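You operate a simulated robot arm through the tools that you are given. There is no shell and no other tool.

You are at the controls of a simulated robot arm. One attempt, no reset.

JOB
Pour the milk into the pan and heat it till it rises.
Fine: put the cup back; jumbo knob to HIGH, one push; knob at OFF before the foam reaches the rim.

It is judged by the outcome, as a careful person would: the job done as asked, and still so three seconds after it is handed in. It fails if anything else is knocked over, pushed out of place, dropped, spilled or broken.

ROBOT AND FRAMES
A 7-joint arm with a two-finger parallel gripper, fixed in place. Base frame: the origin is at the foot of the arm, x ahead of it, y to its left, z up; the work surface is at about z = 850. Readings come in mm, rad, newtons and seconds.
With the tool pointing down near the work surface it reaches from about 220 to 740 mm from the base axis. Its first joint turns from -2.897 to 2.897 rad. Payload 1.57 kg.
Tool frame: the origin (TCP) lies between the finger pads and is the grasp point; the fingertips stand 30 mm ahead of it; z points along the fingers, y is the line along which they close. Largest opening 110 mm; finger width 24, thickness 12; the body of the gripper, 48 by 112 mm, starts 78 mm behind the TCP.
Orientation is that of the tool frame in the base frame, as a unit quaternion [x, y, z, w]. With the fingers straight down and closing along the base's y, the tool's x points along the base's -x, its y along +y and its z along -z.

CONTROLS
- The arm moves only by the tool apply_moves. Its argument "series" is a list of rows, each a list of 3 entries, a list of its own where there are three numbers: the opening, from 0 (shut) to 1 (fully open), then the shift along the base's x, y, z in mm, then the turn, a rotation vector about the base's x, y, z in rad. In form: [[grip, [dx, dy, dz], [ax, ay, az]], ...]. A call has 1 to 20 rows; each row shifts and turns the commanded pose from where the row before left it. A row lasts 0.2 s, in which the tool goes at most 50 mm and 0.15 rad; a call with a longer step from one row to the next is refused whole, and so is a gripper value outside its range. Where a pose cannot be reached the arm comes as near as it can. A force on the tool above 40 N (or 10 N above the force at the start of the call, whichever is more), or a blocked arm, ends the call early, and 0.2 s more pass. The fingers move at their own pace (about 45 mm/s each) and stop on an object; they squeeze with about 29 N. The grip force told is the motor's: it shows also when the fingers shut on nothing. Time passes only in rows, and 0.2 s behind the last, so rows that do not move let the fingers close. The reply holds the time, the measured pose of the TCP, the force on the tool along the base axes, the opening and the grip force, in the units named above and with some noise, with the torque about the TCP (base axes, N m) and any sound that the robot's microphone picked up, and new pictures: "show" is both (left out), scene, wrist or none.
- Cameras (640 x 400 px; columns grow to the right, rows downward): "scene" is fixed at [216.6, -487.7, 1626]; the picture's right is [0.86, -0.50, 0.00], its down [-0.40, -0.68, -0.62] and it looks along [0.31, 0.54, -0.78] (base axes); focal length 222 px, centre (320, 200). "wrist" rides on the gripper at [70, 16, -141] in the tool frame; the picture's right is [-0.23, 0.97, 0.00], its down [-0.86, -0.20, -0.48] and it looks along [-0.47, -0.11, 0.88] (tool axes); focal length 222 px, centre (320, 200). There is no depth. A picture from a camera that has moved, and an enlarged one, comes with that camera's place and axes in the base frame and with its lens. The place of the scene camera against the robot may be out by one fixed shift of up to 25 mm in any direction.
- slide_trunk(by): slides the trunk up (or, below 0, down) by that many mm; the arm rides with it, the base frame stays. It gives what a move gives, with no picture.
- close_up(camera, box): a new picture of the part [left, top, right, bottom] of that camera's present view, enlarged. It takes no simulated time.
- finish_job(): hands the job in; it is judged then, once.

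Nothing tells you positions but the pictures and the camera data. Unless the task says otherwise, let go and move clear before handing in.

The tools are called after ">>>" by a JSON object that holds its "fn" and its "kwargs". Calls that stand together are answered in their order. apply_moves: Moves the arm, as the interface text tells. Its arguments: {"type":"object","properties":{"series":{"type":"array","items":{"type":"array"}},"show":{"type":"string","enum":["both","scene","wrist","none"]}},"required":["series"]} The other tools are called the same way: slide_trunk (by) slides the trunk up or down; close_up (camera, box) takes an enlarged picture of a part of a camera's view; finish_job () hands the job in.

At the start:

```text
clock: 0.0
tool_pos: [372.1, -114.0, 1394.9]
tcp_rot: [0.0, 1.0, -0.002, 0.005]
force: [48.2, -11.6, -81.9]
torque: [-1.01, 0.5, -0.66]
opening: 110.1
grip_force: 0.0
trunk travel left (down, up): [-547.0, 43.0]
```

scene: 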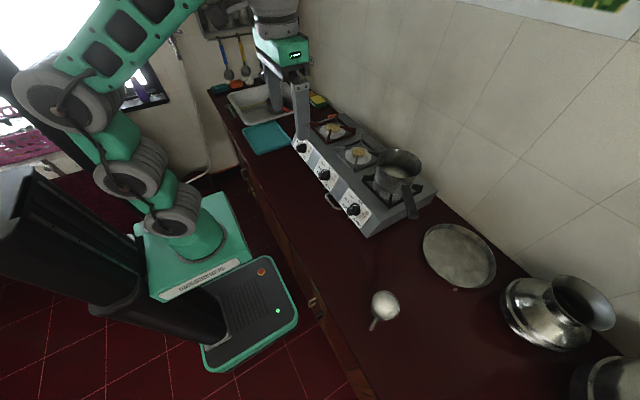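
wrist: 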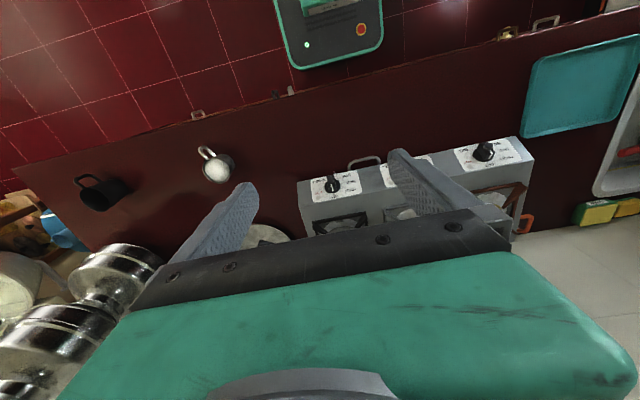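

I see a three-burner stove with a saucepan on the nearest burner to the right, a cup of white milk on the counter, a plate, and metal pots. I'll look closer before moving.

>>> {"fn": "close_up", "kwargs": {"camera": "scene", "box": [280, 110, 440, 240]}}

>>> {"fn": "close_up", "kwargs": {"camera": "scene", "box": [340, 270, 440, 350]}}

>>> {"fn": "close_up", "kwargs": {"camera": "wrist", "box": [170, 110, 290, 200]}}

>>> {"fn": "close_up", "kwargs": {"camera": "wrist", "box": [290, 120, 550, 250]}}

```text
3.08 times, centred on (360, 175) of scene
camera zoom: at [216.6, -487.7, 1626.0], right [0.86, -0.5, 0.0], down [-0.4, -0.68, -0.62], along [0.31, 0.54, -0.78], focal length 684 px, centre (197, 277)
```

zoom: 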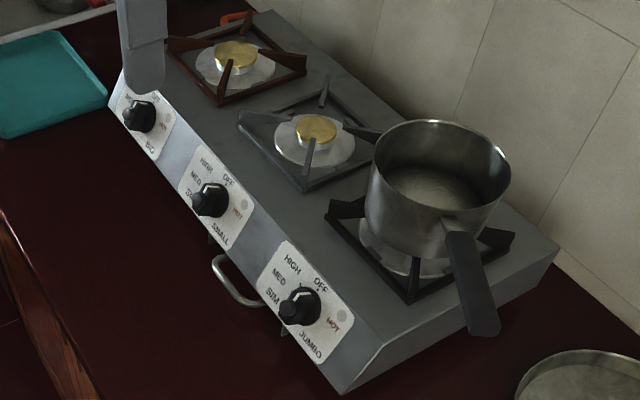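

```text
5.00 times, centred on (390, 310) of scene
camera zoom: at [216.6, -487.7, 1626.0], right [0.86, -0.5, 0.0], down [-0.4, -0.68, -0.62], along [0.31, 0.54, -0.78], focal length 1112 px, centre (-30, -350)
```

zoom: 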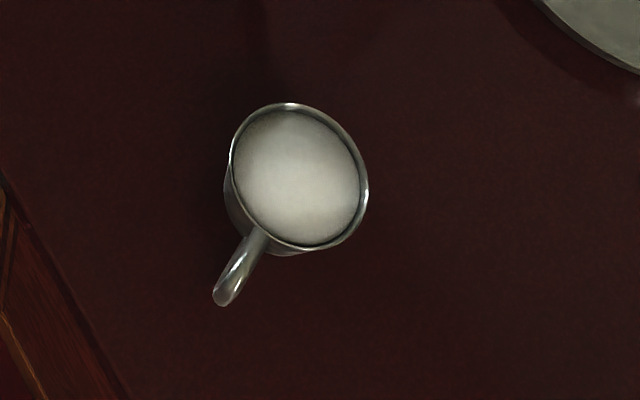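

```text
4.44 times, centred on (230, 155) of wrist
camera zoom: at [302.1, -96.6, 1535.4], right [0.23, 0.97, 0.0], down [0.85, -0.2, 0.49], along [0.47, -0.11, -0.87], focal length 987 px, centre (720, 400)
```

zoom: 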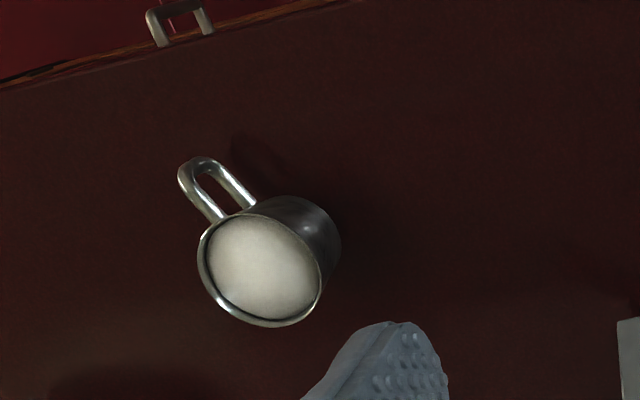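

```text
2.46 times, centred on (420, 185) of wrist
camera zoom: at [302.1, -96.6, 1535.4], right [0.23, 0.97, 0.0], down [0.85, -0.2, 0.49], along [0.47, -0.11, -0.87], focal length 547 px, centre (74, 237)
```

zoom: 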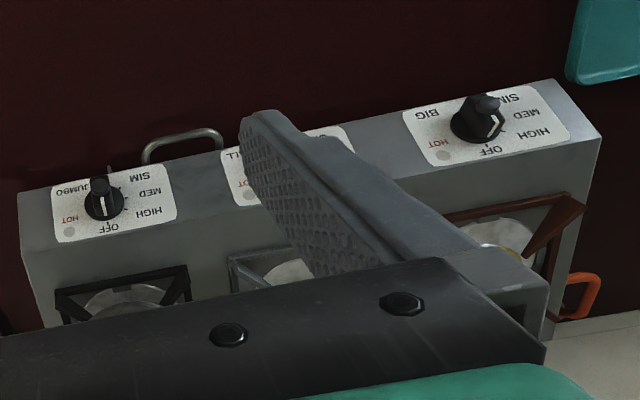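

The milk cup is about (470, -455), handle pointing toward the robot's rear-right. The jumbo knob is near (600, -125) and the pan lies behind it near x≈790. First I'll move the wrist camera over the cup for a better estimate.

>>> {"fn": "apply_moves", "kwargs": {"series": [[1, [0, -45, -20], [0, 0, 0]], [1, [0, -45, -20], [0, 0, 0]], [1, [0, -45, -20], [0, 0, 0]], [1, [0, -45, -20], [0, 0, 0]], [1, [0, -45, -20], [0, 0, 0]], [1, [0, -45, -20], [0, 0, 0]], [1, [0, 0, 0], [0, 0, 0]]]}}

```text
clock: 1.6
tool_pos: [372.6, -384.7, 1275.1]
tcp_rot: [0.0, 1.0, -0.001, 0.005]
force: [0.3, 0.1, -0.2]
torque: [0.01, 0.02, 0.03]
opening: 109.9
grip_force: 0.0
trunk travel left (down, up): [-547.0, 43.0]
camera wrist: at [302.1, -368.2, 1416.1], right [0.23, 0.97, 0.0], down [0.85, -0.2, 0.49], along [0.47, -0.11, -0.87], focal length 222 px, centre (320, 200)
```

scene: 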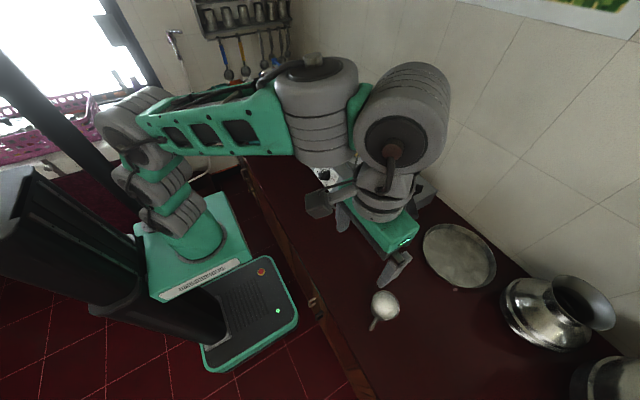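
wrist: 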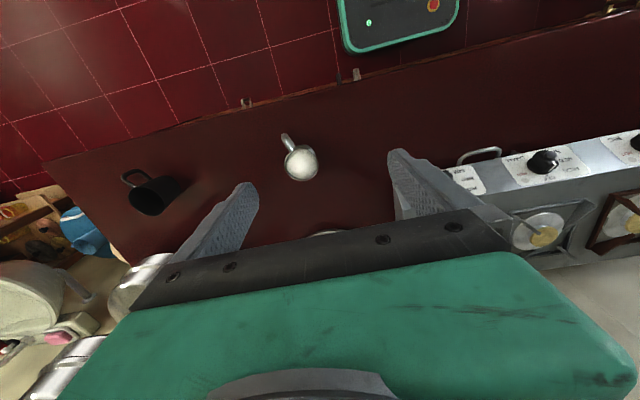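

Cup estimate is consistent, with its rim near z≈905. I'll zoom in for the rim size, height and handle direction.

>>> {"fn": "close_up", "kwargs": {"camera": "wrist", "box": [270, 125, 334, 190]}}

>>> {"fn": "close_up", "kwargs": {"camera": "wrist", "box": [430, 110, 640, 260]}}

```text
6.15 times, centred on (302, 158) of wrist
camera zoom: at [302.1, -368.2, 1416.1], right [0.23, 0.97, 0.0], down [0.85, -0.2, 0.49], along [0.47, -0.11, -0.87], focal length 1367 px, centre (431, 462)
```

zoom: 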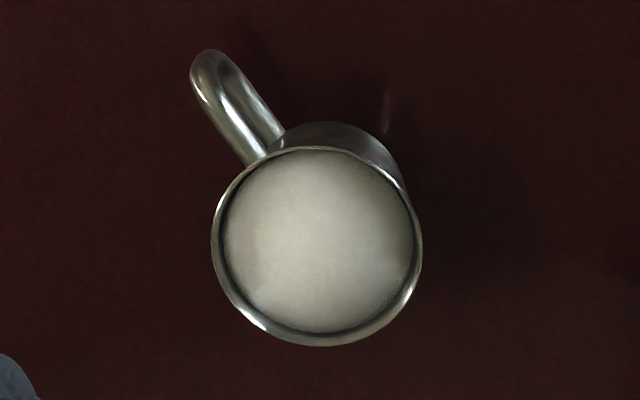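

```text
2.67 times, centred on (535, 185) of wrist
camera zoom: at [302.1, -368.2, 1416.1], right [0.23, 0.97, 0.0], down [0.85, -0.2, 0.49], along [0.47, -0.11, -0.87], focal length 592 px, centre (-253, 240)
```

zoom: 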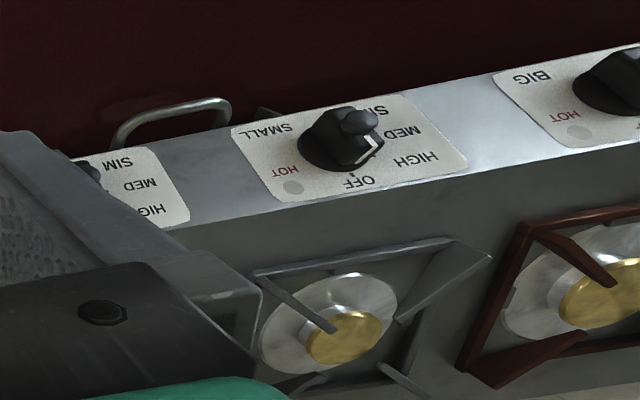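

Handle azimuth is about 195° and the rim is roughly 83 mm across. Next I'll tilt the wrist forward and raise it to look at the pan and the jumbo knob.

>>> {"fn": "apply_moves", "kwargs": {"series": [[1, [10, 37, 10], [0, -0.075, 0]], [1, [10, 37, 10], [0, -0.075, 0]], [1, [10, 37, 10], [0, -0.075, 0]], [1, [10, 37, 10], [0, -0.075, 0]], [1, [10, 37, 10], [0, -0.075, 0]], [1, [10, 37, 10], [0, -0.075, 0]], [1, [10, 37, 10], [0, -0.075, 0]], [1, [10, 37, 10], [0, -0.075, 0]], [1, [0, 0, 0], [0, 0, 0]]]}}

```text
clock: 3.6
tool_pos: [453.5, -87.0, 1353.0]
tcp_rot: [0.0, 0.954, -0.002, 0.301]
force: [-0.5, 0.5, 0.0]
torque: [0.01, 0.0, 0.0]
opening: 110.2
grip_force: 0.0
trunk travel left (down, up): [-547.0, 43.0]
camera wrist: at [316.0, -69.5, 1429.5], right [0.19, 0.97, 0.13], down [0.43, -0.2, 0.88], along [0.89, -0.11, -0.45], focal length 222 px, centre (320, 200)
```

scene: 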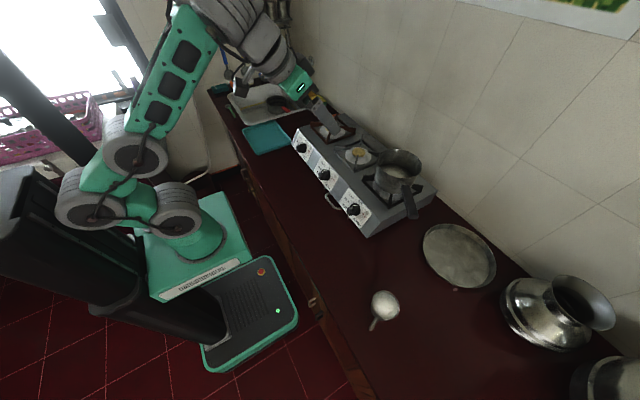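
wrist: 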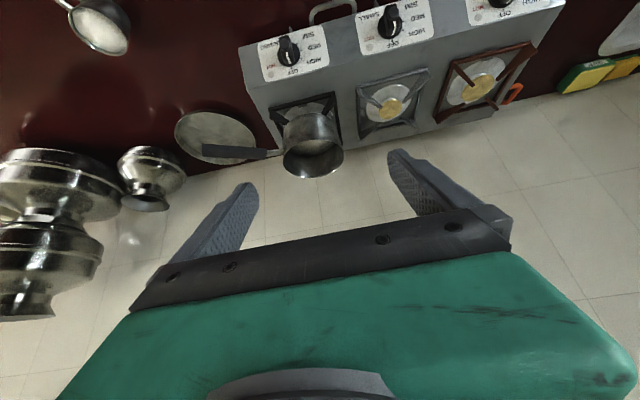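

Now I see the pan, handle pointing to -y, and the knobs. I'll zoom in on both.

>>> {"fn": "close_up", "kwargs": {"camera": "wrist", "box": [190, 80, 370, 190]}}

>>> {"fn": "close_up", "kwargs": {"camera": "wrist", "box": [250, 20, 346, 80]}}

>>> {"fn": "close_up", "kwargs": {"camera": "scene", "box": [330, 190, 394, 230]}}

>>> {"fn": "close_up", "kwargs": {"camera": "scene", "box": [350, 140, 446, 230]}}

```text
3.56 times, centred on (280, 135) of wrist
camera zoom: at [316.0, -69.5, 1429.5], right [0.19, 0.97, 0.13], down [0.43, -0.2, 0.88], along [0.89, -0.11, -0.45], focal length 790 px, centre (462, 431)
```

zoom: 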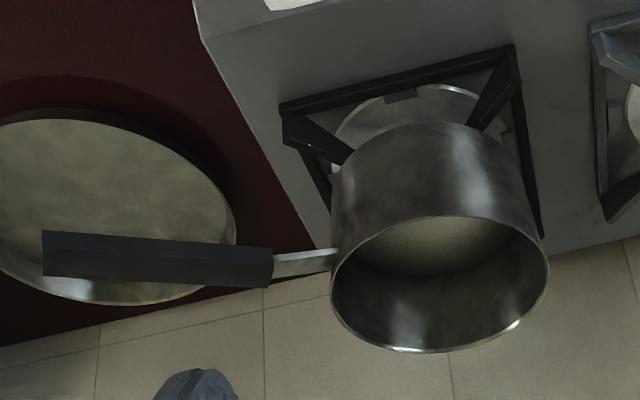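

```text
6.67 times, centred on (298, 50) of wrist
camera zoom: at [316.0, -69.5, 1429.5], right [0.19, 0.97, 0.13], down [0.43, -0.2, 0.88], along [0.89, -0.11, -0.45], focal length 1481 px, centre (467, 1200)
```

zoom: 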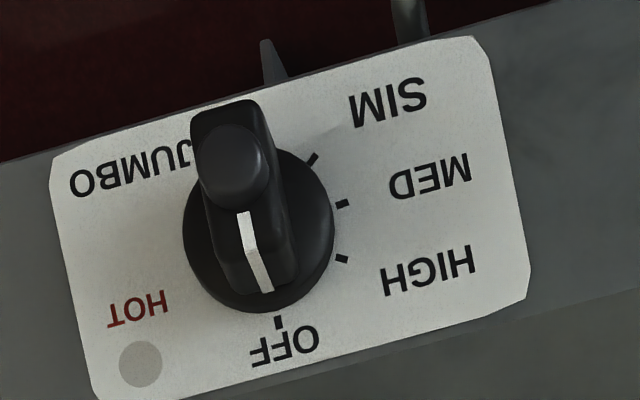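

```text
10.00 times, centred on (362, 210) of scene
camera zoom: at [216.6, -487.7, 1626.0], right [0.86, -0.5, 0.0], down [-0.4, -0.68, -0.62], along [0.31, 0.54, -0.78], focal length 2223 px, centre (-100, 100)
```

zoom: 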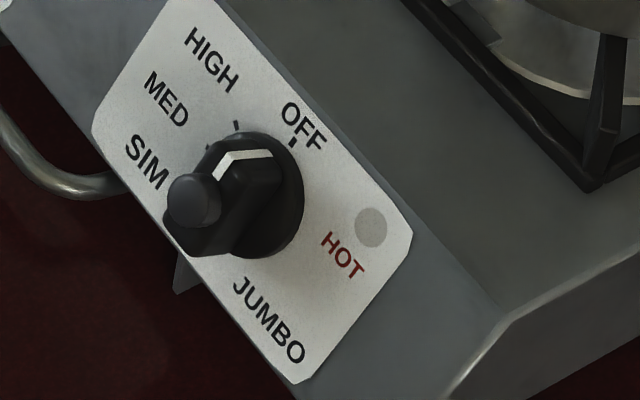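

```text
4.44 times, centred on (398, 185) of scene
camera zoom: at [216.6, -487.7, 1626.0], right [0.86, -0.5, 0.0], down [-0.4, -0.68, -0.62], along [0.31, 0.54, -0.78], focal length 988 px, centre (-27, 267)
```

zoom: 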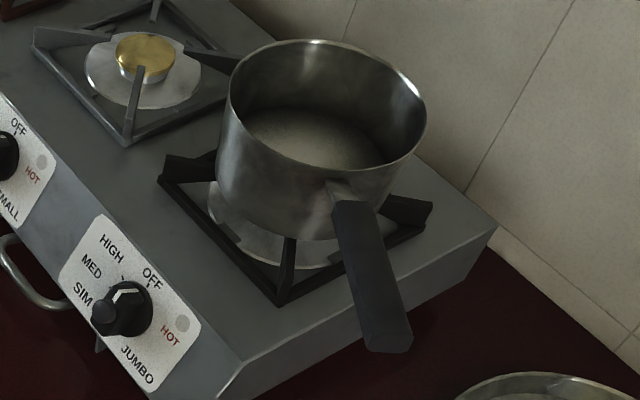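

Pan rim: radius about 80 mm, centre near (785, -127), z≈1065. The plan is a top-down grasp of the cup, then tilting the tool to horizontal so it pours back toward -x over the pan. I'll rehearse that pour pose empty, well above the pan, to check reach.

>>> {"fn": "apply_moves", "kwargs": {"series": [[1, [43, -5, -5], [0, -0.14, 0]], [1, [43, -5, -5], [0, -0.14, 0]], [1, [43, -5, -5], [0, -0.14, 0]], [1, [43, -5, -5], [0, -0.14, 0]], [1, [43, -5, -10], [0, -0.14, 0]], [1, [43, -5, -10], [0, -0.14, 0]], [1, [43, -5, -10], [0, -0.14, 0]], [1, [43, -5, -10], [0, -0.14, 0]], [1, [0, 0, 0], [0, 0, 0]], [1, [0, 0, 0], [0, 0, 0]]]}}

```text
clock: 5.8
tool_pos: [745.9, -37.7, 1423.5]
tcp_rot: [0.001, 0.648, -0.001, 0.762]
force: [-0.6, 0.1, -0.1]
torque: [0.03, 0.01, -0.04]
opening: 110.1
grip_force: 0.1
out of reach, approached as far as the arm can: row 1, 2, 3
trunk travel left (down, up): [-547.0, 43.0]
camera wrist: at [617.7, -19.8, 1333.4], right [-0.03, 0.97, 0.22], down [-0.61, -0.2, 0.77], along [0.79, -0.11, 0.6], focal length 222 px, centre (320, 200)
```

scene: 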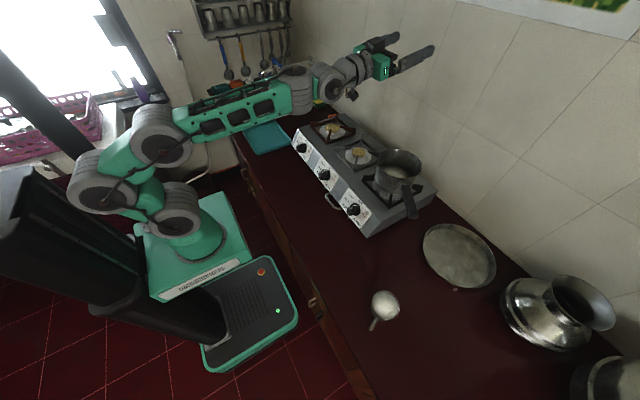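
wrist: 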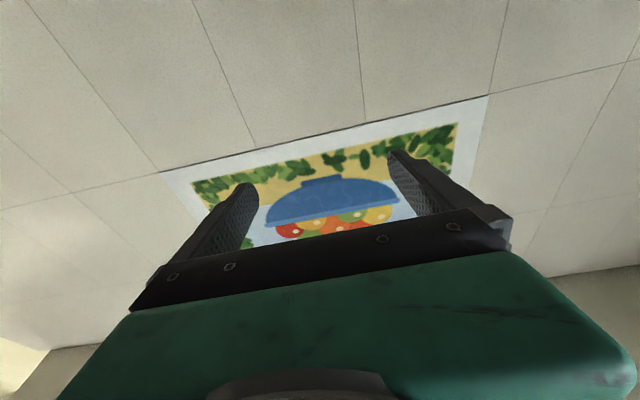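

Tilt of 99° is reachable; position was limited by arm height. I'll lower the trunk so the arm sits at a better level for the pan.

>>> {"fn": "slide_trunk", "kwargs": {"by": -200}}

```text
clock: 8.0
tool_pos: [744.5, -38.0, 1224.4]
tcp_rot: [0.001, 0.648, -0.001, 0.761]
force: [-0.4, 0.2, -0.2]
torque: [0.01, 0.01, 0.02]
opening: 110.0
grip_force: 0.1
trunk travel left (down, up): [-347.0, 243.0]
```

Now I'll try reaching the pour spot (800, -127) at z≈1200, still empty and clear of the pan.

>>> {"fn": "apply_moves", "kwargs": {"series": [[1, [12, -22, 0], [0, 0, 0]], [1, [12, -22, 0], [0, 0, 0]], [1, [12, -22, 0], [0, 0, 0]], [1, [12, -22, 0], [0, 0, 0]], [1, [5, 0, -10], [0, 0, 0]], [1, [0, 0, -15], [0, 0, 0]], [1, [0, 0, 0], [0, 0, 0]]]}}

```text
clock: 9.6
tool_pos: [797.5, -124.5, 1200.2]
tcp_rot: [0.002, 0.648, -0.001, 0.761]
force: [-0.1, 0.0, 0.0]
torque: [0.0, 0.01, 0.03]
opening: 109.7
grip_force: 0.1
trunk travel left (down, up): [-347.0, 243.0]
camera wrist: at [670.0, -106.9, 1108.0], right [-0.03, 0.97, 0.22], down [-0.61, -0.2, 0.77], along [0.79, -0.11, 0.6], focal length 222 px, centre (320, 200)
```

scene: 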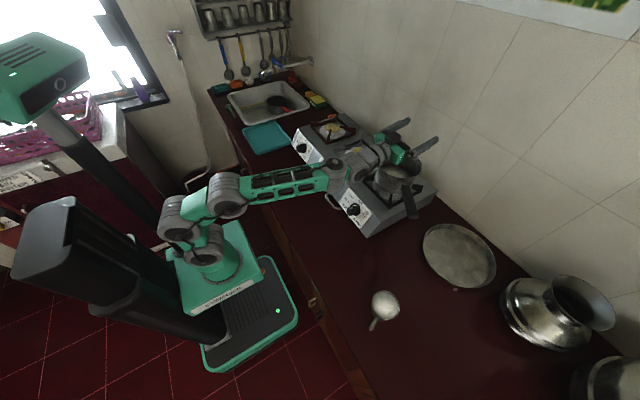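
wrist: 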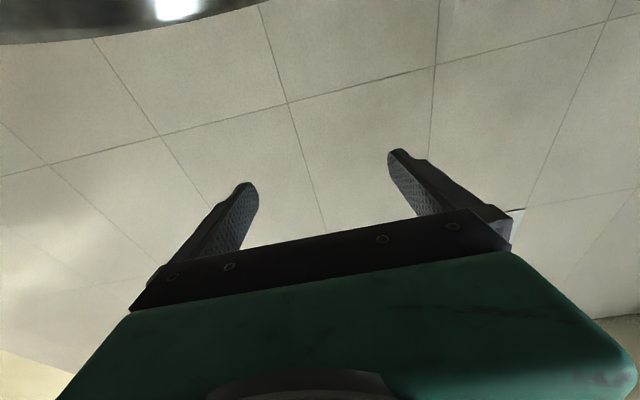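

The pour spot is reachable. A zoom on the gripper here lets me calibrate the fixed scene camera against the pan.

>>> {"fn": "close_up", "kwargs": {"camera": "scene", "box": [360, 105, 456, 195]}}

```text
4.44 times, centred on (408, 150) of scene
camera zoom: at [216.6, -487.7, 1626.0], right [0.86, -0.5, 0.0], down [-0.4, -0.68, -0.62], along [0.31, 0.54, -0.78], focal length 988 px, centre (-71, 422)
```

zoom: 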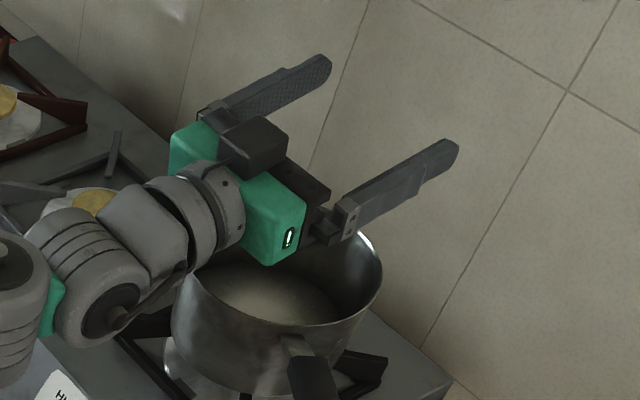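

The pour pose is reachable. Next I'll look at the pan from nearly above to fix its position by parallax.

>>> {"fn": "apply_moves", "kwargs": {"series": [[1, [-8, -2, 15], [0, 0.133, 0]], [1, [-8, -2, 15], [0, 0.133, 0]], [1, [-8, -2, 15], [0, 0.133, 0]], [1, [-8, -2, 15], [0, 0.133, 0]], [1, [-8, -2, 0], [0, 0.133, 0]], [1, [-8, -2, 0], [0, 0.133, 0]], [1, [-8, -2, 0], [0, 0.133, 0]], [1, [-8, -2, 0], [0, 0.133, 0]], [1, [-8, -2, 0], [0, 0.133, 0]], [1, [-8, -2, 0], [0, 0.133, 0]], [1, [-8, -2, 0], [0, 0.133, 0]], [1, [-8, 0, 0], [0, 0.133, 0]], [1, [-8, 0, 0], [0, 0.133, 0]], [1, [0, 0, 0], [0, 0, 0]]]}}

>>> {"fn": "close_up", "kwargs": {"camera": "wrist", "box": [220, 100, 420, 240]}}

```text
clock: 12.6
tool_pos: [540.1, -256.3, 1088.3]
tcp_rot: [0.0, 0.987, -0.022, 0.16]
force: [-0.5, -0.9, -0.5]
torque: [0.08, -0.04, -0.01]
opening: 110.1
grip_force: 0.2
out of reach, approached as far as the arm can: row 6, 7, 8, 9, 10, 11, 12, 13
trunk travel left (down, up): [-347.0, 243.0]
camera wrist: at [430.2, -232.8, 1198.5], right [0.22, 0.97, 0.03], down [0.66, -0.17, 0.73], along [0.72, -0.14, -0.68], focal length 222 px, centre (320, 200)
```

scene: 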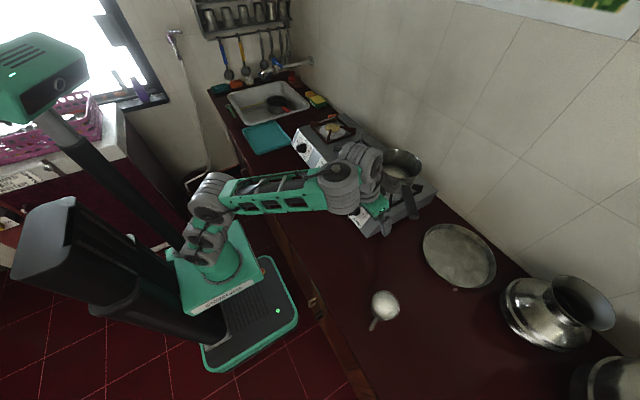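
wrist: 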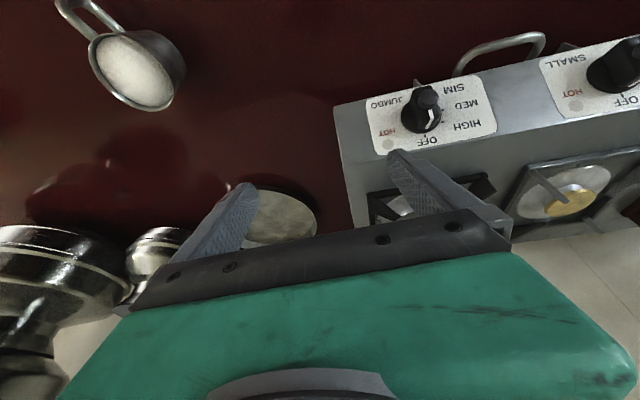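

```text
2.86 times, centred on (320, 170) of wrist
camera zoom: at [430.2, -232.8, 1198.5], right [0.22, 0.97, 0.03], down [0.66, -0.17, 0.73], along [0.72, -0.14, -0.68], focal length 635 px, centre (320, 286)
```

zoom: 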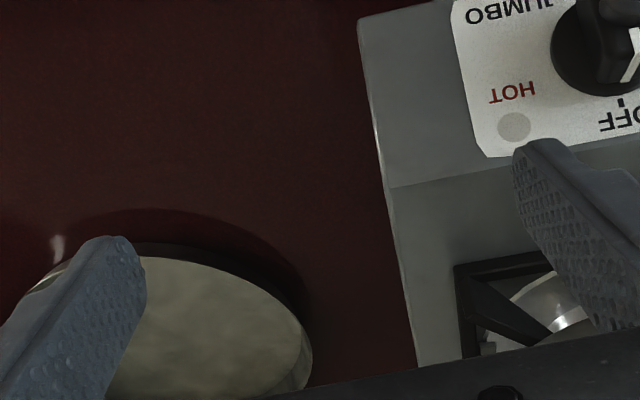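

That commanded pose was out of reach and the arm wandered but touched nothing. I'll move back to free space and take a low, near-level view of the knob panel and pan.

>>> {"fn": "apply_moves", "kwargs": {"series": [[1, [-22, 25, 2], [0.0446, 0, 0.007]], [1, [-22, 25, 2], [0, -0.128, 0]], [1, [-22, 25, 2], [0, -0.128, 0]], [1, [-22, 25, 2], [0, -0.128, 0]], [1, [-22, 25, 2], [0, -0.128, 0]], [1, [0, 0, 0], [0, -0.128, 0]], [1, [0, 0, 0], [0, 0, 0]]]}}

>>> {"fn": "close_up", "kwargs": {"camera": "wrist", "box": [220, 60, 420, 240]}}

>>> {"fn": "close_up", "kwargs": {"camera": "scene", "box": [350, 140, 446, 230]}}

```text
clock: 14.2
tool_pos: [437.5, -132.3, 1074.6]
tcp_rot: [0.008, 0.894, 0.023, 0.448]
force: [-0.6, 0.6, -0.1]
torque: [-0.02, 0.0, -0.03]
opening: 109.9
grip_force: 0.0
trunk travel left (down, up): [-347.0, 243.0]
camera wrist: at [282.1, -117.2, 1105.1], right [0.13, 0.97, 0.23], down [0.13, -0.24, 0.96], along [0.98, -0.09, -0.16], focal length 222 px, centre (320, 200)
```

scene: 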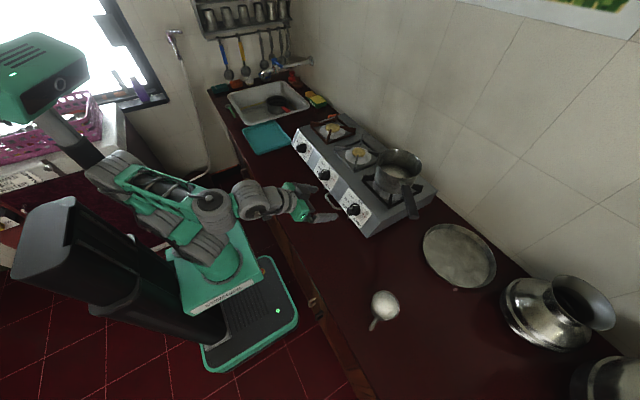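
wrist: 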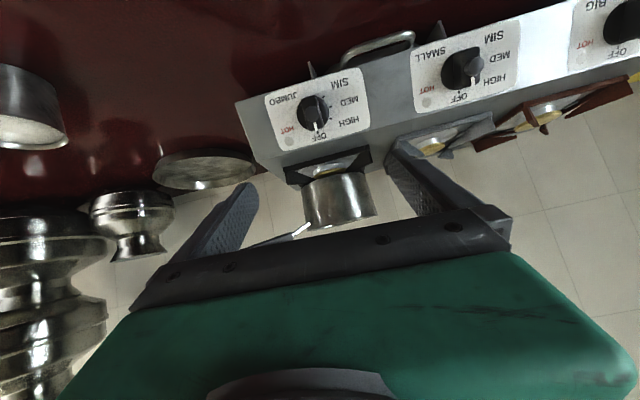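

```text
2.22 times, centred on (320, 150) of wrist
camera zoom: at [282.1, -117.2, 1105.1], right [0.13, 0.97, 0.23], down [0.13, -0.24, 0.96], along [0.98, -0.09, -0.16], focal length 494 px, centre (320, 311)
```

zoom: 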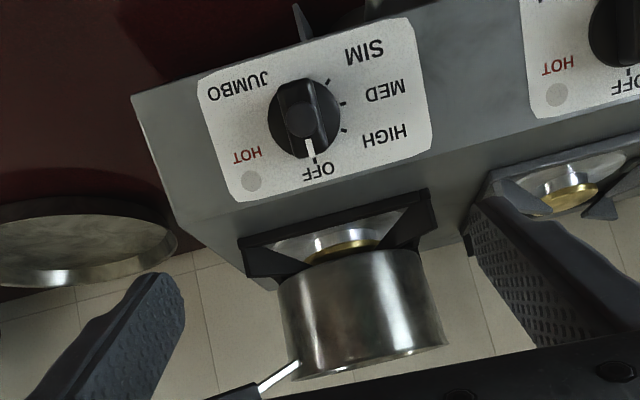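

```text
4.44 times, centred on (398, 185) of scene
camera zoom: at [216.6, -487.7, 1626.0], right [0.86, -0.5, 0.0], down [-0.4, -0.68, -0.62], along [0.31, 0.54, -0.78], focal length 988 px, centre (-27, 267)
```

zoom: 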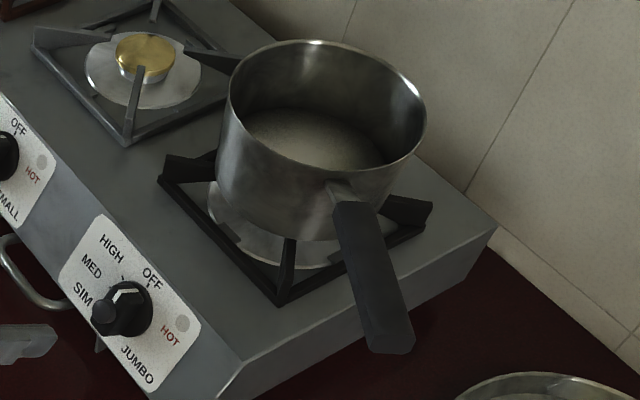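

The pan hasn't moved. Rim comes out at about (758, -124), z≈1087, radius about 75. The knob panel seems tilted about 27° from vertical. I'll zoom in on the knob to understand its shape.

>>> {"fn": "close_up", "kwargs": {"camera": "wrist", "box": [280, 80, 350, 150]}}

>>> {"fn": "close_up", "kwargs": {"camera": "wrist", "box": [430, 30, 510, 110]}}

>>> {"fn": "close_up", "kwargs": {"camera": "scene", "box": [338, 194, 370, 226]}}

```text
5.71 times, centred on (315, 115) of wrist
camera zoom: at [282.1, -117.2, 1105.1], right [0.13, 0.97, 0.23], down [0.13, -0.24, 0.96], along [0.98, -0.09, -0.16], focal length 1269 px, centre (349, 686)
```

zoom: 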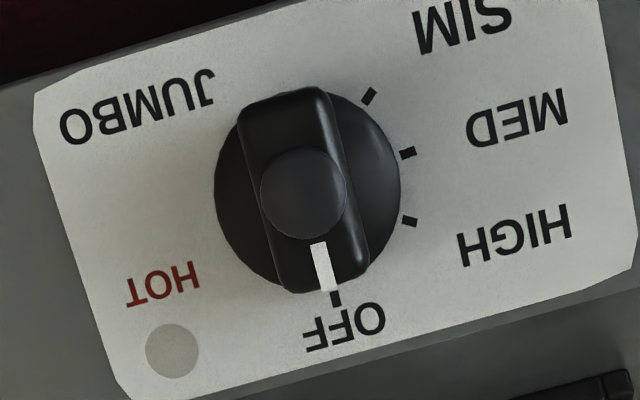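

```text
5.00 times, centred on (470, 70) of wrist
camera zoom: at [282.1, -117.2, 1105.1], right [0.13, 0.97, 0.23], down [0.13, -0.24, 0.96], along [0.98, -0.09, -0.16], focal length 1111 px, centre (-430, 850)
```

zoom: 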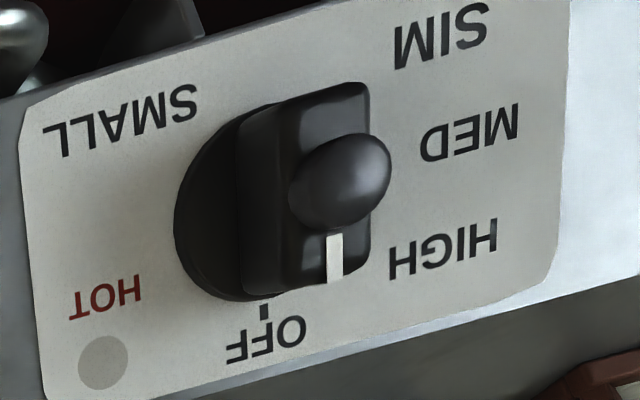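

```text
12.50 times, centred on (354, 210) of scene
camera zoom: at [216.6, -487.7, 1626.0], right [0.86, -0.5, 0.0], down [-0.4, -0.68, -0.62], along [0.31, 0.54, -0.78], focal length 2779 px, centre (-105, 75)
```

zoom: 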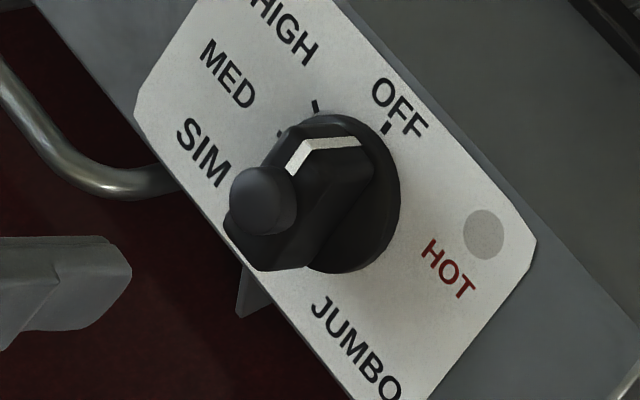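

The knob shape is clear now: a bar on a round base, pointer at OFF, and HIGH is 58° counter-clockwise. Panel normal is about (-0.86, 0, 0.51). Next I'll move over the cup with the tool pointing straight down.

>>> {"fn": "apply_moves", "kwargs": {"series": [[1, [0, -35, -2], [-0.0068, 0.1324, 0.0024]], [1, [0, -35, -2], [-0.0068, 0.1324, 0.0024]], [1, [0, -35, -2], [-0.0068, 0.1324, 0.0024]], [1, [0, -35, -2], [-0.0068, 0.1324, 0.0024]], [1, [0, -35, -2], [-0.0068, 0.1324, 0.0024]], [1, [0, -35, -2], [-0.0068, 0.1324, 0.0024]], [1, [0, -35, -2], [-0.0068, 0.1324, 0.0024]], [1, [0, 0, 0], [0, 0, 0]]]}}

```text
clock: 16.0
tool_pos: [412.9, -355.9, 1044.6]
tcp_rot: [-0.015, 0.997, -0.032, 0.062]
force: [1.3, 0.2, -0.3]
torque: [0.08, 0.02, 0.01]
opening: 109.9
grip_force: 0.1
out of reach, approached as far as the arm can: row 6, 7
trunk travel left (down, up): [-347.0, 243.0]
camera wrist: at [325.5, -333.5, 1176.7], right [0.2, 0.98, -0.03], down [0.79, -0.14, 0.59], along [0.58, -0.14, -0.8], focal length 222 px, centre (320, 200)
```

scene: 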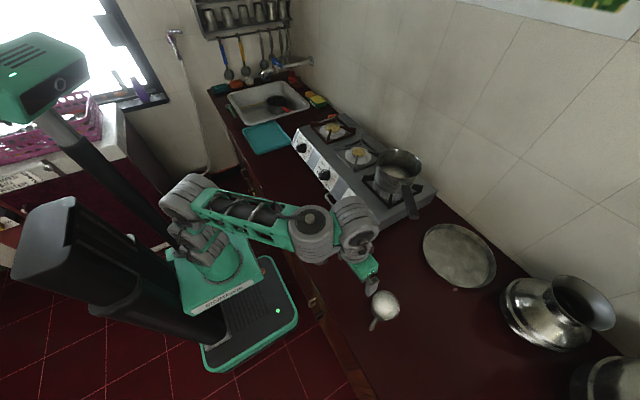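
wrist: 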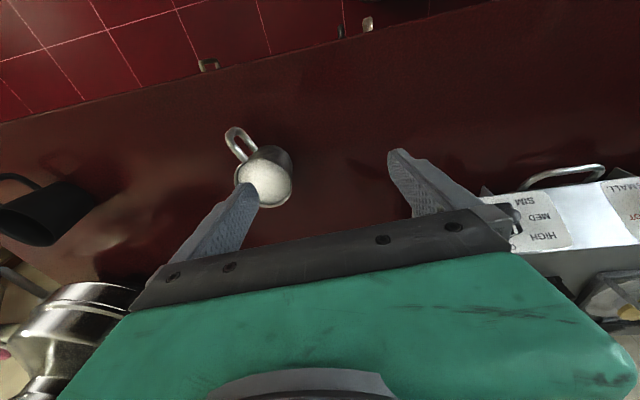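

With the trunk low, straight-down orientation hits a limit. I'll raise the trunk back for the grasp.

>>> {"fn": "slide_trunk", "kwargs": {"by": 200}}

```text
clock: 18.1
tool_pos: [412.6, -355.8, 1247.1]
tcp_rot: [-0.015, 0.997, -0.031, 0.064]
force: [0.5, 0.4, -0.5]
torque: [-0.01, -0.01, 0.0]
opening: 110.0
grip_force: 0.0
trunk travel left (down, up): [-547.0, 43.0]
```

>>> {"fn": "apply_moves", "kwargs": {"series": [[1, [0, 0, 0], [0.062, 0.128, -0.03]], [1, [4, -6.5, -6.5], [0, 0, -0.1455]], [1, [4, -6.5, -6.5], [0, 0, -0.1455]], [1, [4, -6.5, -6.5], [0, 0, -0.1455]], [1, [4, -6.5, -6.5], [0, 0, -0.1455]], [1, [4, -6.5, -6.5], [0, 0, -0.1455]], [1, [4, -6.5, -6.5], [0, 0, -0.1455]], [1, [4, -6.5, -6.5], [0, 0, -0.1455]], [1, [4, -6.5, -6.5], [0, 0, -0.1455]], [1, [4, -6.5, -6.5], [0, 0, -0.1455]], [1, [4, -6.5, -6.5], [0, 0, -0.1455]], [1, [4, -6.5, -6.5], [0, 0, -0.1455]], [1, [4, -6.5, -6.5], [0, 0, -0.1455]], [1, [4, -6.5, -6.5], [0, 0, -0.1455]], [1, [4, -6.5, -6.5], [0, 0, -0.1455]], [1, [4, -6.5, -6.5], [0, 0, -0.1455]], [1, [0, 0, 0], [0, 0, 0]]]}}

```text
clock: 21.7
tool_pos: [471.6, -462.2, 1147.4]
tcp_rot: [0.887, 0.461, 0.0, -0.001]
force: [-0.3, 1.0, 0.6]
torque: [-0.02, 0.02, -0.01]
opening: 110.0
grip_force: 0.0
out of reach, approached as far as the arm can: row 1
trunk travel left (down, up): [-547.0, 43.0]
camera wrist: at [525.8, -412.7, 1287.8], right [0.67, -0.75, 0.0], down [-0.66, -0.58, 0.48], along [-0.36, -0.32, -0.88], focal length 222 px, centre (320, 200)
```

scene: 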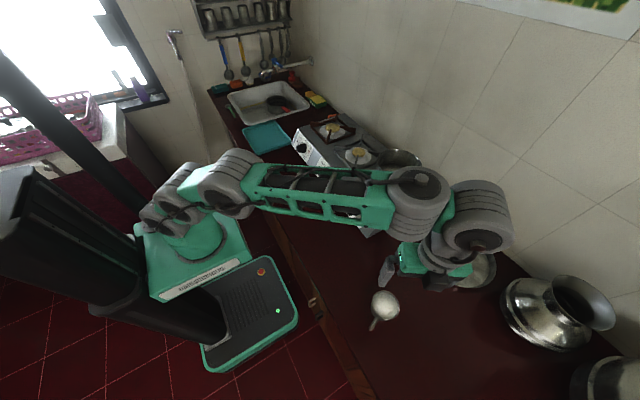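
wrist: 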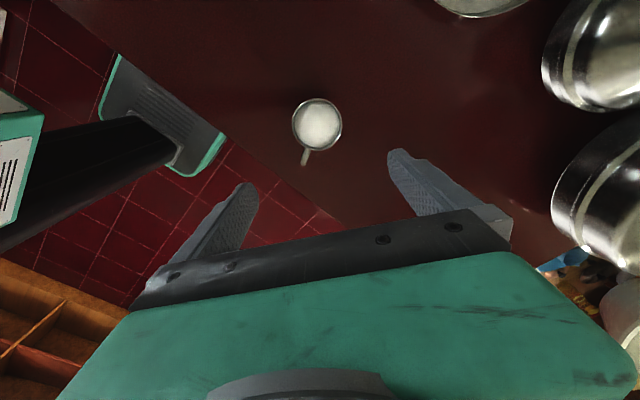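

Yaw is reached and the cup centre again comes out at (473, -454). One zoom to check handle clearance with the fingers before descending.

>>> {"fn": "close_up", "kwargs": {"camera": "wrist", "box": [270, 85, 366, 175]}}

```text
4.44 times, centred on (318, 130) of wrist
camera zoom: at [525.8, -412.7, 1287.8], right [0.67, -0.75, 0.0], down [-0.66, -0.58, 0.48], along [-0.36, -0.32, -0.88], focal length 987 px, centre (329, 511)
```

zoom: 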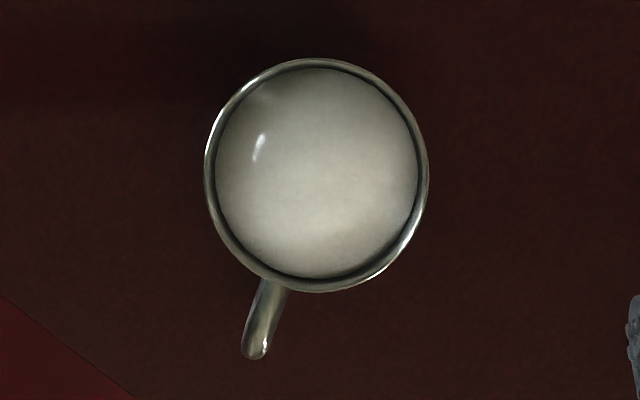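

>>> {"fn": "apply_moves", "kwargs": {"series": [[1, [1.8, 8.4, -30], [0, 0, 0]], [1, [0, 0, -30], [0, 0, 0]], [1, [0, 0, -30], [0, 0, 0]], [1, [0, 0, -30], [0, 0, 0]], [1, [0, 0, -30], [0, 0, 0]], [1, [0, 0, -30], [0, 0, 0]], [1, [0, 0, -25], [0, 0, 0]], [1, [0, 0, 0], [0, 0, 0]]]}}

>>> {"fn": "close_up", "kwargs": {"camera": "scene", "box": [330, 230, 450, 340]}}

```text
clock: 23.5
tool_pos: [472.3, -451.6, 941.9]
tcp_rot: [0.887, 0.462, 0.001, 0.0]
force: [0.3, 0.6, -0.1]
torque: [0.0, -0.01, 0.07]
opening: 110.3
grip_force: 0.0
trunk travel left (down, up): [-547.0, 43.0]
camera wrist: at [528.1, -403.8, 1083.8], right [0.67, -0.75, 0.0], down [-0.65, -0.59, 0.48], along [-0.36, -0.32, -0.88], focal length 222 px, centre (320, 200)
```

scene: 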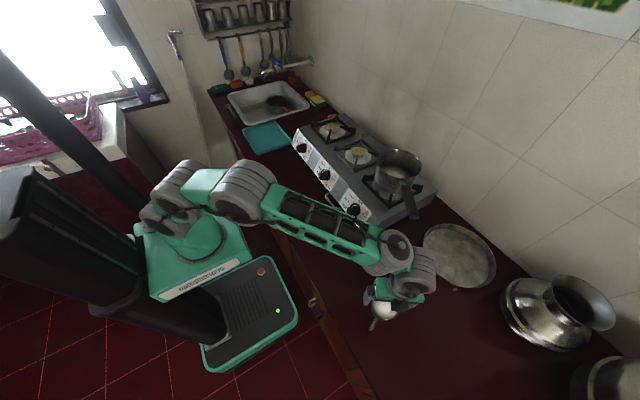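
wrist: 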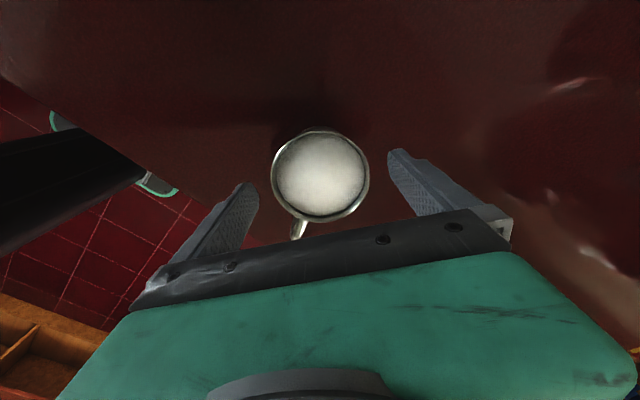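

```text
3.64 times, centred on (390, 285) of scene
camera zoom: at [216.6, -487.7, 1626.0], right [0.86, -0.5, 0.0], down [-0.4, -0.68, -0.62], along [0.31, 0.54, -0.78], focal length 808 px, centre (66, -109)
```

zoom: 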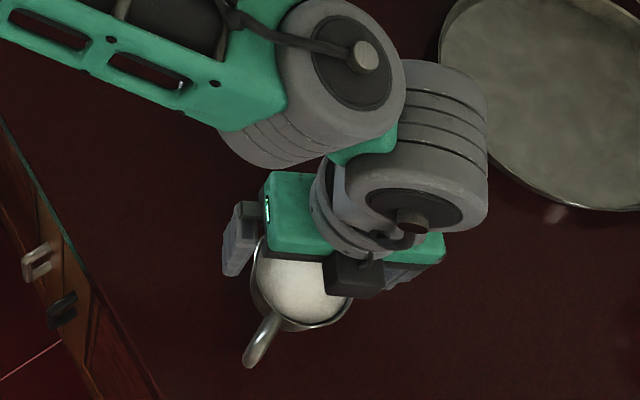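

The cup is centred between the fingers and the handle is clear. I'll descend and close.

>>> {"fn": "apply_moves", "kwargs": {"series": [[1, [1, -1.3, -15], [0, 0, 0]], [1, [0, 0, -15], [0, 0, 0]], [1, [0, 0, -15], [0, 0, 0]], [1, [0, 0, -9], [0, 0, 0]], [1, [0, 0, 0], [0, 0, 0]]], "show": "wrist"}}

```text
clock: 24.7
tool_pos: [474.6, -453.7, 889.2]
tcp_rot: [0.887, 0.462, 0.0, -0.001]
force: [-0.3, 0.4, -0.6]
torque: [-0.02, 0.01, -0.04]
opening: 109.7
grip_force: 0.1
trunk travel left (down, up): [-547.0, 43.0]
camera wrist: at [528.4, -405.2, 1030.4], right [0.67, -0.75, 0.0], down [-0.65, -0.59, 0.48], along [-0.36, -0.32, -0.88], focal length 222 px, centre (320, 200)
```

wrist: 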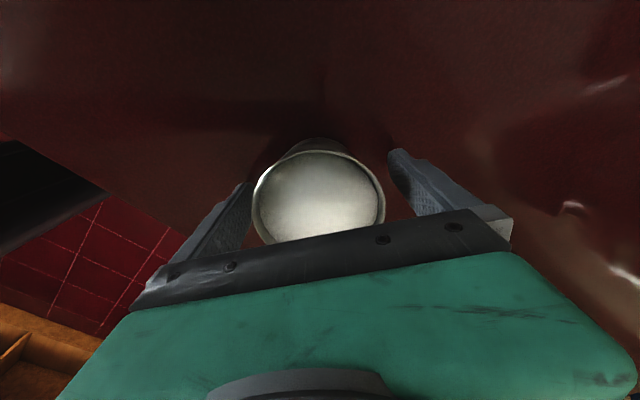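

>>> {"fn": "apply_moves", "kwargs": {"series": [[0.8, [0, 0, 0], [0, 0, 0]], [0.74, [0, 0, 0], [0, 0, 0]], [0.5, [0, 0, 0], [0, 0, 0]], [0.5, [0, 0, 0], [0, 0, 0]], [0.5, [0, 0, 0], [0, 0, 0]]]}}

```text
clock: 25.9
tool_pos: [474.3, -453.0, 888.8]
tcp_rot: [0.887, 0.462, 0.0, 0.0]
force: [-1.3, 0.3, 0.2]
torque: [0.01, 0.01, 0.03]
opening: 86.6
grip_force: 28.8
trunk travel left (down, up): [-547.0, 43.0]
camera wrist: at [528.4, -405.1, 1030.4], right [0.67, -0.75, 0.0], down [-0.65, -0.59, 0.48], along [-0.36, -0.32, -0.88], focal length 222 px, centre (320, 200)
```

scene: 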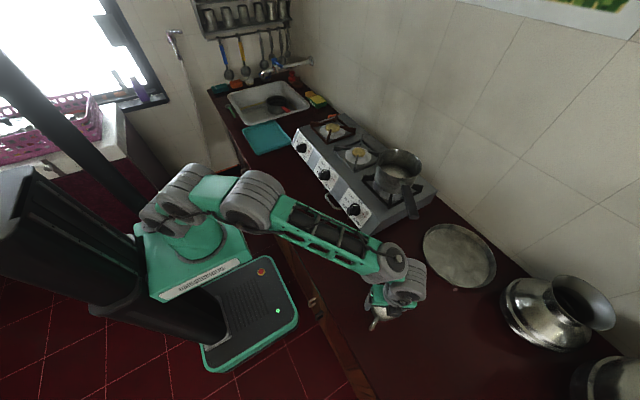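
wrist: 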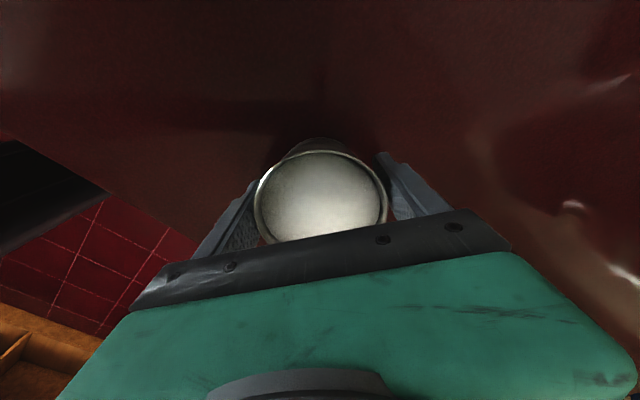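

The cup is gripped firmly at 86.6 mm. I'll lift slowly to keep the milk level.

>>> {"fn": "apply_moves", "kwargs": {"series": [[0.5, [0, 0, 4], [0, 0, 0]], [0.5, [0, 0, 8], [0, 0, 0]], [0.5, [0, 0, 10], [0, 0, 0]], [0.5, [0, 0, 12], [0, 0, 0]], [0.5, [0, 0, 12], [0, 0, 0]], [0.5, [0, 0, 8], [0, 0, 0]], [0.5, [0, 0, 4], [0, 0, 0]], [0.5, [0, 0, 0], [0, 0, 0]]]}}

>>> {"fn": "close_up", "kwargs": {"camera": "scene", "box": [340, 250, 440, 340]}}

```text
clock: 27.7
tool_pos: [473.8, -455.4, 945.8]
tcp_rot: [0.887, 0.462, 0.0, 0.0]
force: [-0.4, -0.7, -2.9]
torque: [0.01, -0.01, -0.01]
opening: 86.6
grip_force: 29.3
trunk travel left (down, up): [-547.0, 43.0]
camera wrist: at [528.1, -405.5, 1087.3], right [0.67, -0.75, 0.0], down [-0.65, -0.59, 0.48], along [-0.36, -0.32, -0.88], focal length 222 px, centre (320, 200)
```

scene: 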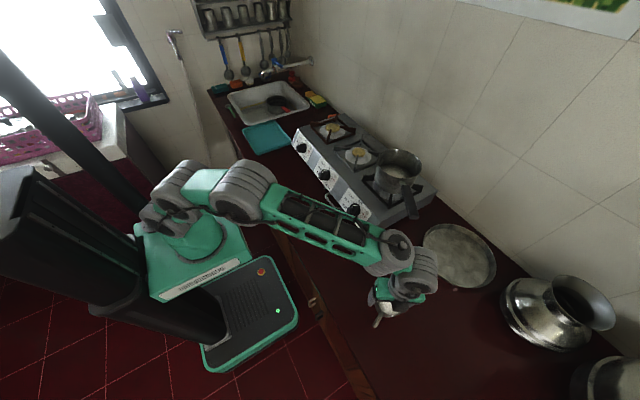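
wrist: 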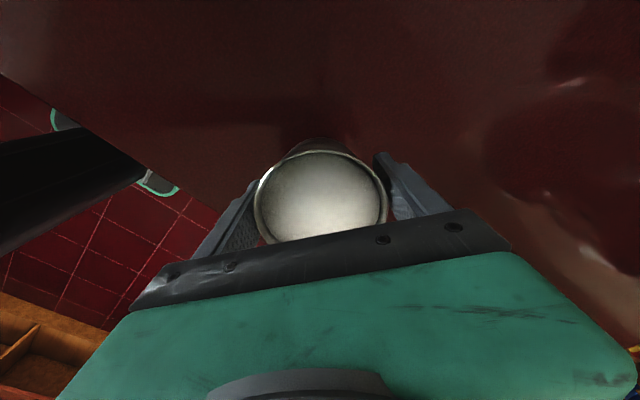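

```text
4.44 times, centred on (390, 295) of scene
camera zoom: at [216.6, -487.7, 1626.0], right [0.86, -0.5, 0.0], down [-0.4, -0.68, -0.62], along [0.31, 0.54, -0.78], focal length 988 px, centre (9, -222)
```

zoom: 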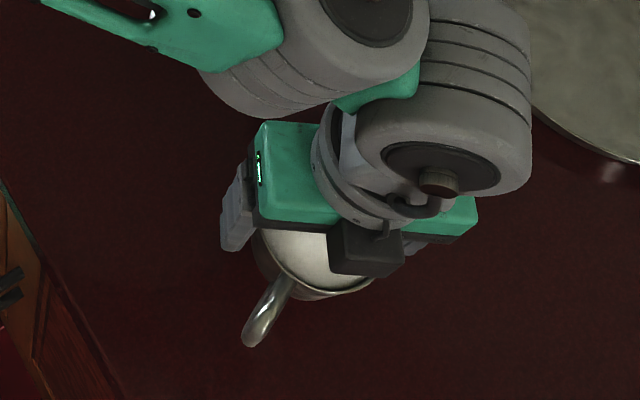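

The cup lifted cleanly. But the arm has reach limits with the tool pointing down near the pan, and I don't want to discover them with a full cup. I'll set it back exactly where it was and check the upright-cup reach over the pan first.

>>> {"fn": "apply_moves", "kwargs": {"series": [[0.5, [0, 0, -10], [0, 0, 0]], [0.5, [0, 0, -14], [0, 0, 0]], [0.5, [0, 0, -14], [0, 0, 0]], [0.5, [0, 0, -10], [0, 0, 0]], [0.5, [0, 0, -6], [0, 0, 0]], [0.5, [0, 0, -3], [0, 0, 0]], [0.5, [0, 0, -1], [0, 0, 0]], [0.5, [0, 0, 0], [0, 0, 0]]], "show": "none"}}

```text
clock: 29.5
tool_pos: [474.2, -455.0, 889.5]
tcp_rot: [0.887, 0.461, 0.0, 0.001]
force: [-0.8, -0.5, 3.4]
torque: [0.04, 0.12, 0.06]
opening: 86.5
grip_force: 29.7
trunk travel left (down, up): [-547.0, 43.0]
```

>>> {"fn": "apply_moves", "kwargs": {"series": [[0.82, [0, 0, 0], [0, 0, 0]], [1, [0, 0, 0], [0, 0, 0]], [1, [0, 0, 0], [0, 0, 0]], [1, [0, 0, 15], [0, 0, 0]], [1, [0, 0, 30], [0, 0, 0]], [1, [0, 0, 40], [0, 0, 0]], [1, [0, 0, 40], [0, 0, 0]], [1, [0, 0, 0], [0, 0, 0]]]}}

```text
clock: 31.3
tool_pos: [474.2, -452.5, 1015.3]
tcp_rot: [0.887, 0.461, -0.001, 0.0]
force: [1.0, -0.6, -1.6]
torque: [0.01, -0.01, -0.01]
opening: 110.0
grip_force: 0.0
trunk travel left (down, up): [-547.0, 43.0]
camera wrist: at [527.9, -404.5, 1156.6], right [0.67, -0.75, 0.0], down [-0.65, -0.59, 0.48], along [-0.36, -0.32, -0.88], focal length 222 px, centre (320, 200)
```

scene: 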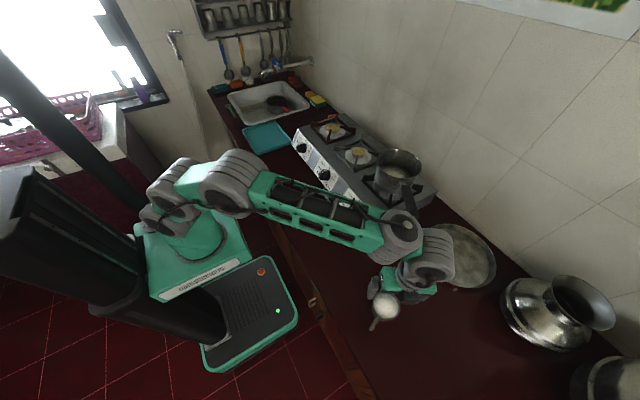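
wrist: 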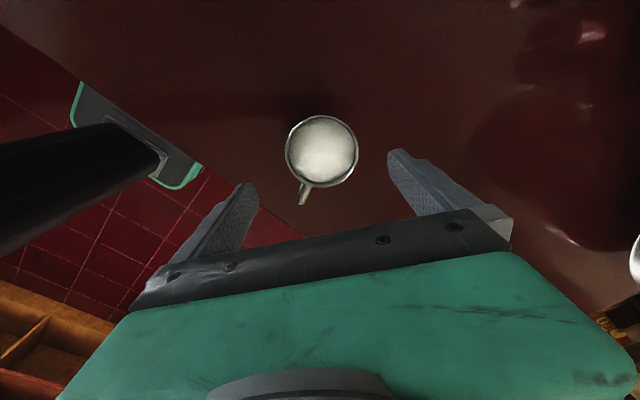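

The cup is back, full and unmoved. I'll raise the trunk to its top and creep toward the pan with the tool pointing down, to find where reach ends.

>>> {"fn": "slide_trunk", "kwargs": {"by": 43}}

>>> {"fn": "apply_moves", "kwargs": {"series": [[1, [6, 20, 12], [0, 0, 0.1455]], [1, [6, 20, 12], [0, 0, 0.1455]], [1, [6, 20, 12], [0, 0, 0.1455]], [1, [6, 20, 12], [0, 0, 0.1455]], [1, [6, 20, 12], [0, 0, 0.1455]], [1, [6, 20, 12], [0, 0, 0.1455]], [1, [6, 20, 12], [0, 0, 0.1455]], [1, [6, 20, 12], [0, 0, 0.1455]], [1, [6, 20, 12], [0, 0, 0.1455]], [1, [6, 20, 12], [0, 0, 0.1455]], [1, [0, 0, 0], [0, 0, 0]]]}}

```text
clock: 32.2
tool_pos: [474.6, -453.5, 1056.3]
tcp_rot: [0.887, 0.462, 0.0, 0.0]
force: [0.1, 0.1, 0.2]
torque: [0.0, 0.0, -0.02]
opening: 110.0
grip_force: 0.1
trunk travel left (down, up): [-590.0, 0.0]
```

```text
clock: 34.6
tool_pos: [533.8, -253.3, 1177.6]
tcp_rot: [0.354, 0.935, 0.0, 0.0]
force: [-0.5, -0.8, -0.5]
torque: [0.01, -0.03, 0.01]
opening: 109.9
grip_force: 0.0
trunk travel left (down, up): [-590.0, 0.0]
camera wrist: at [492.5, -193.7, 1319.0], right [0.82, 0.58, 0.0], down [0.51, -0.72, 0.48], along [0.28, -0.39, -0.88], focal length 222 px, centre (320, 200)
```

scene: 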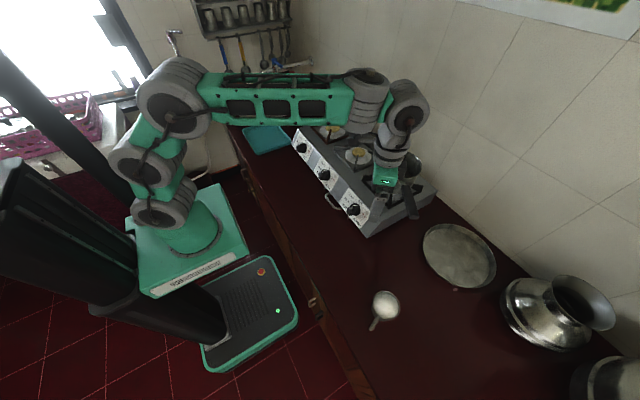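
wrist: 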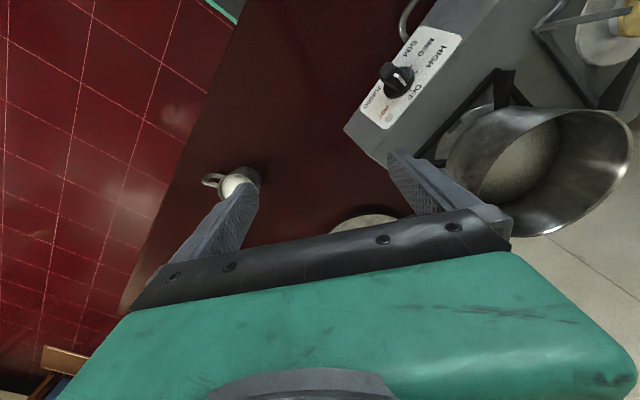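

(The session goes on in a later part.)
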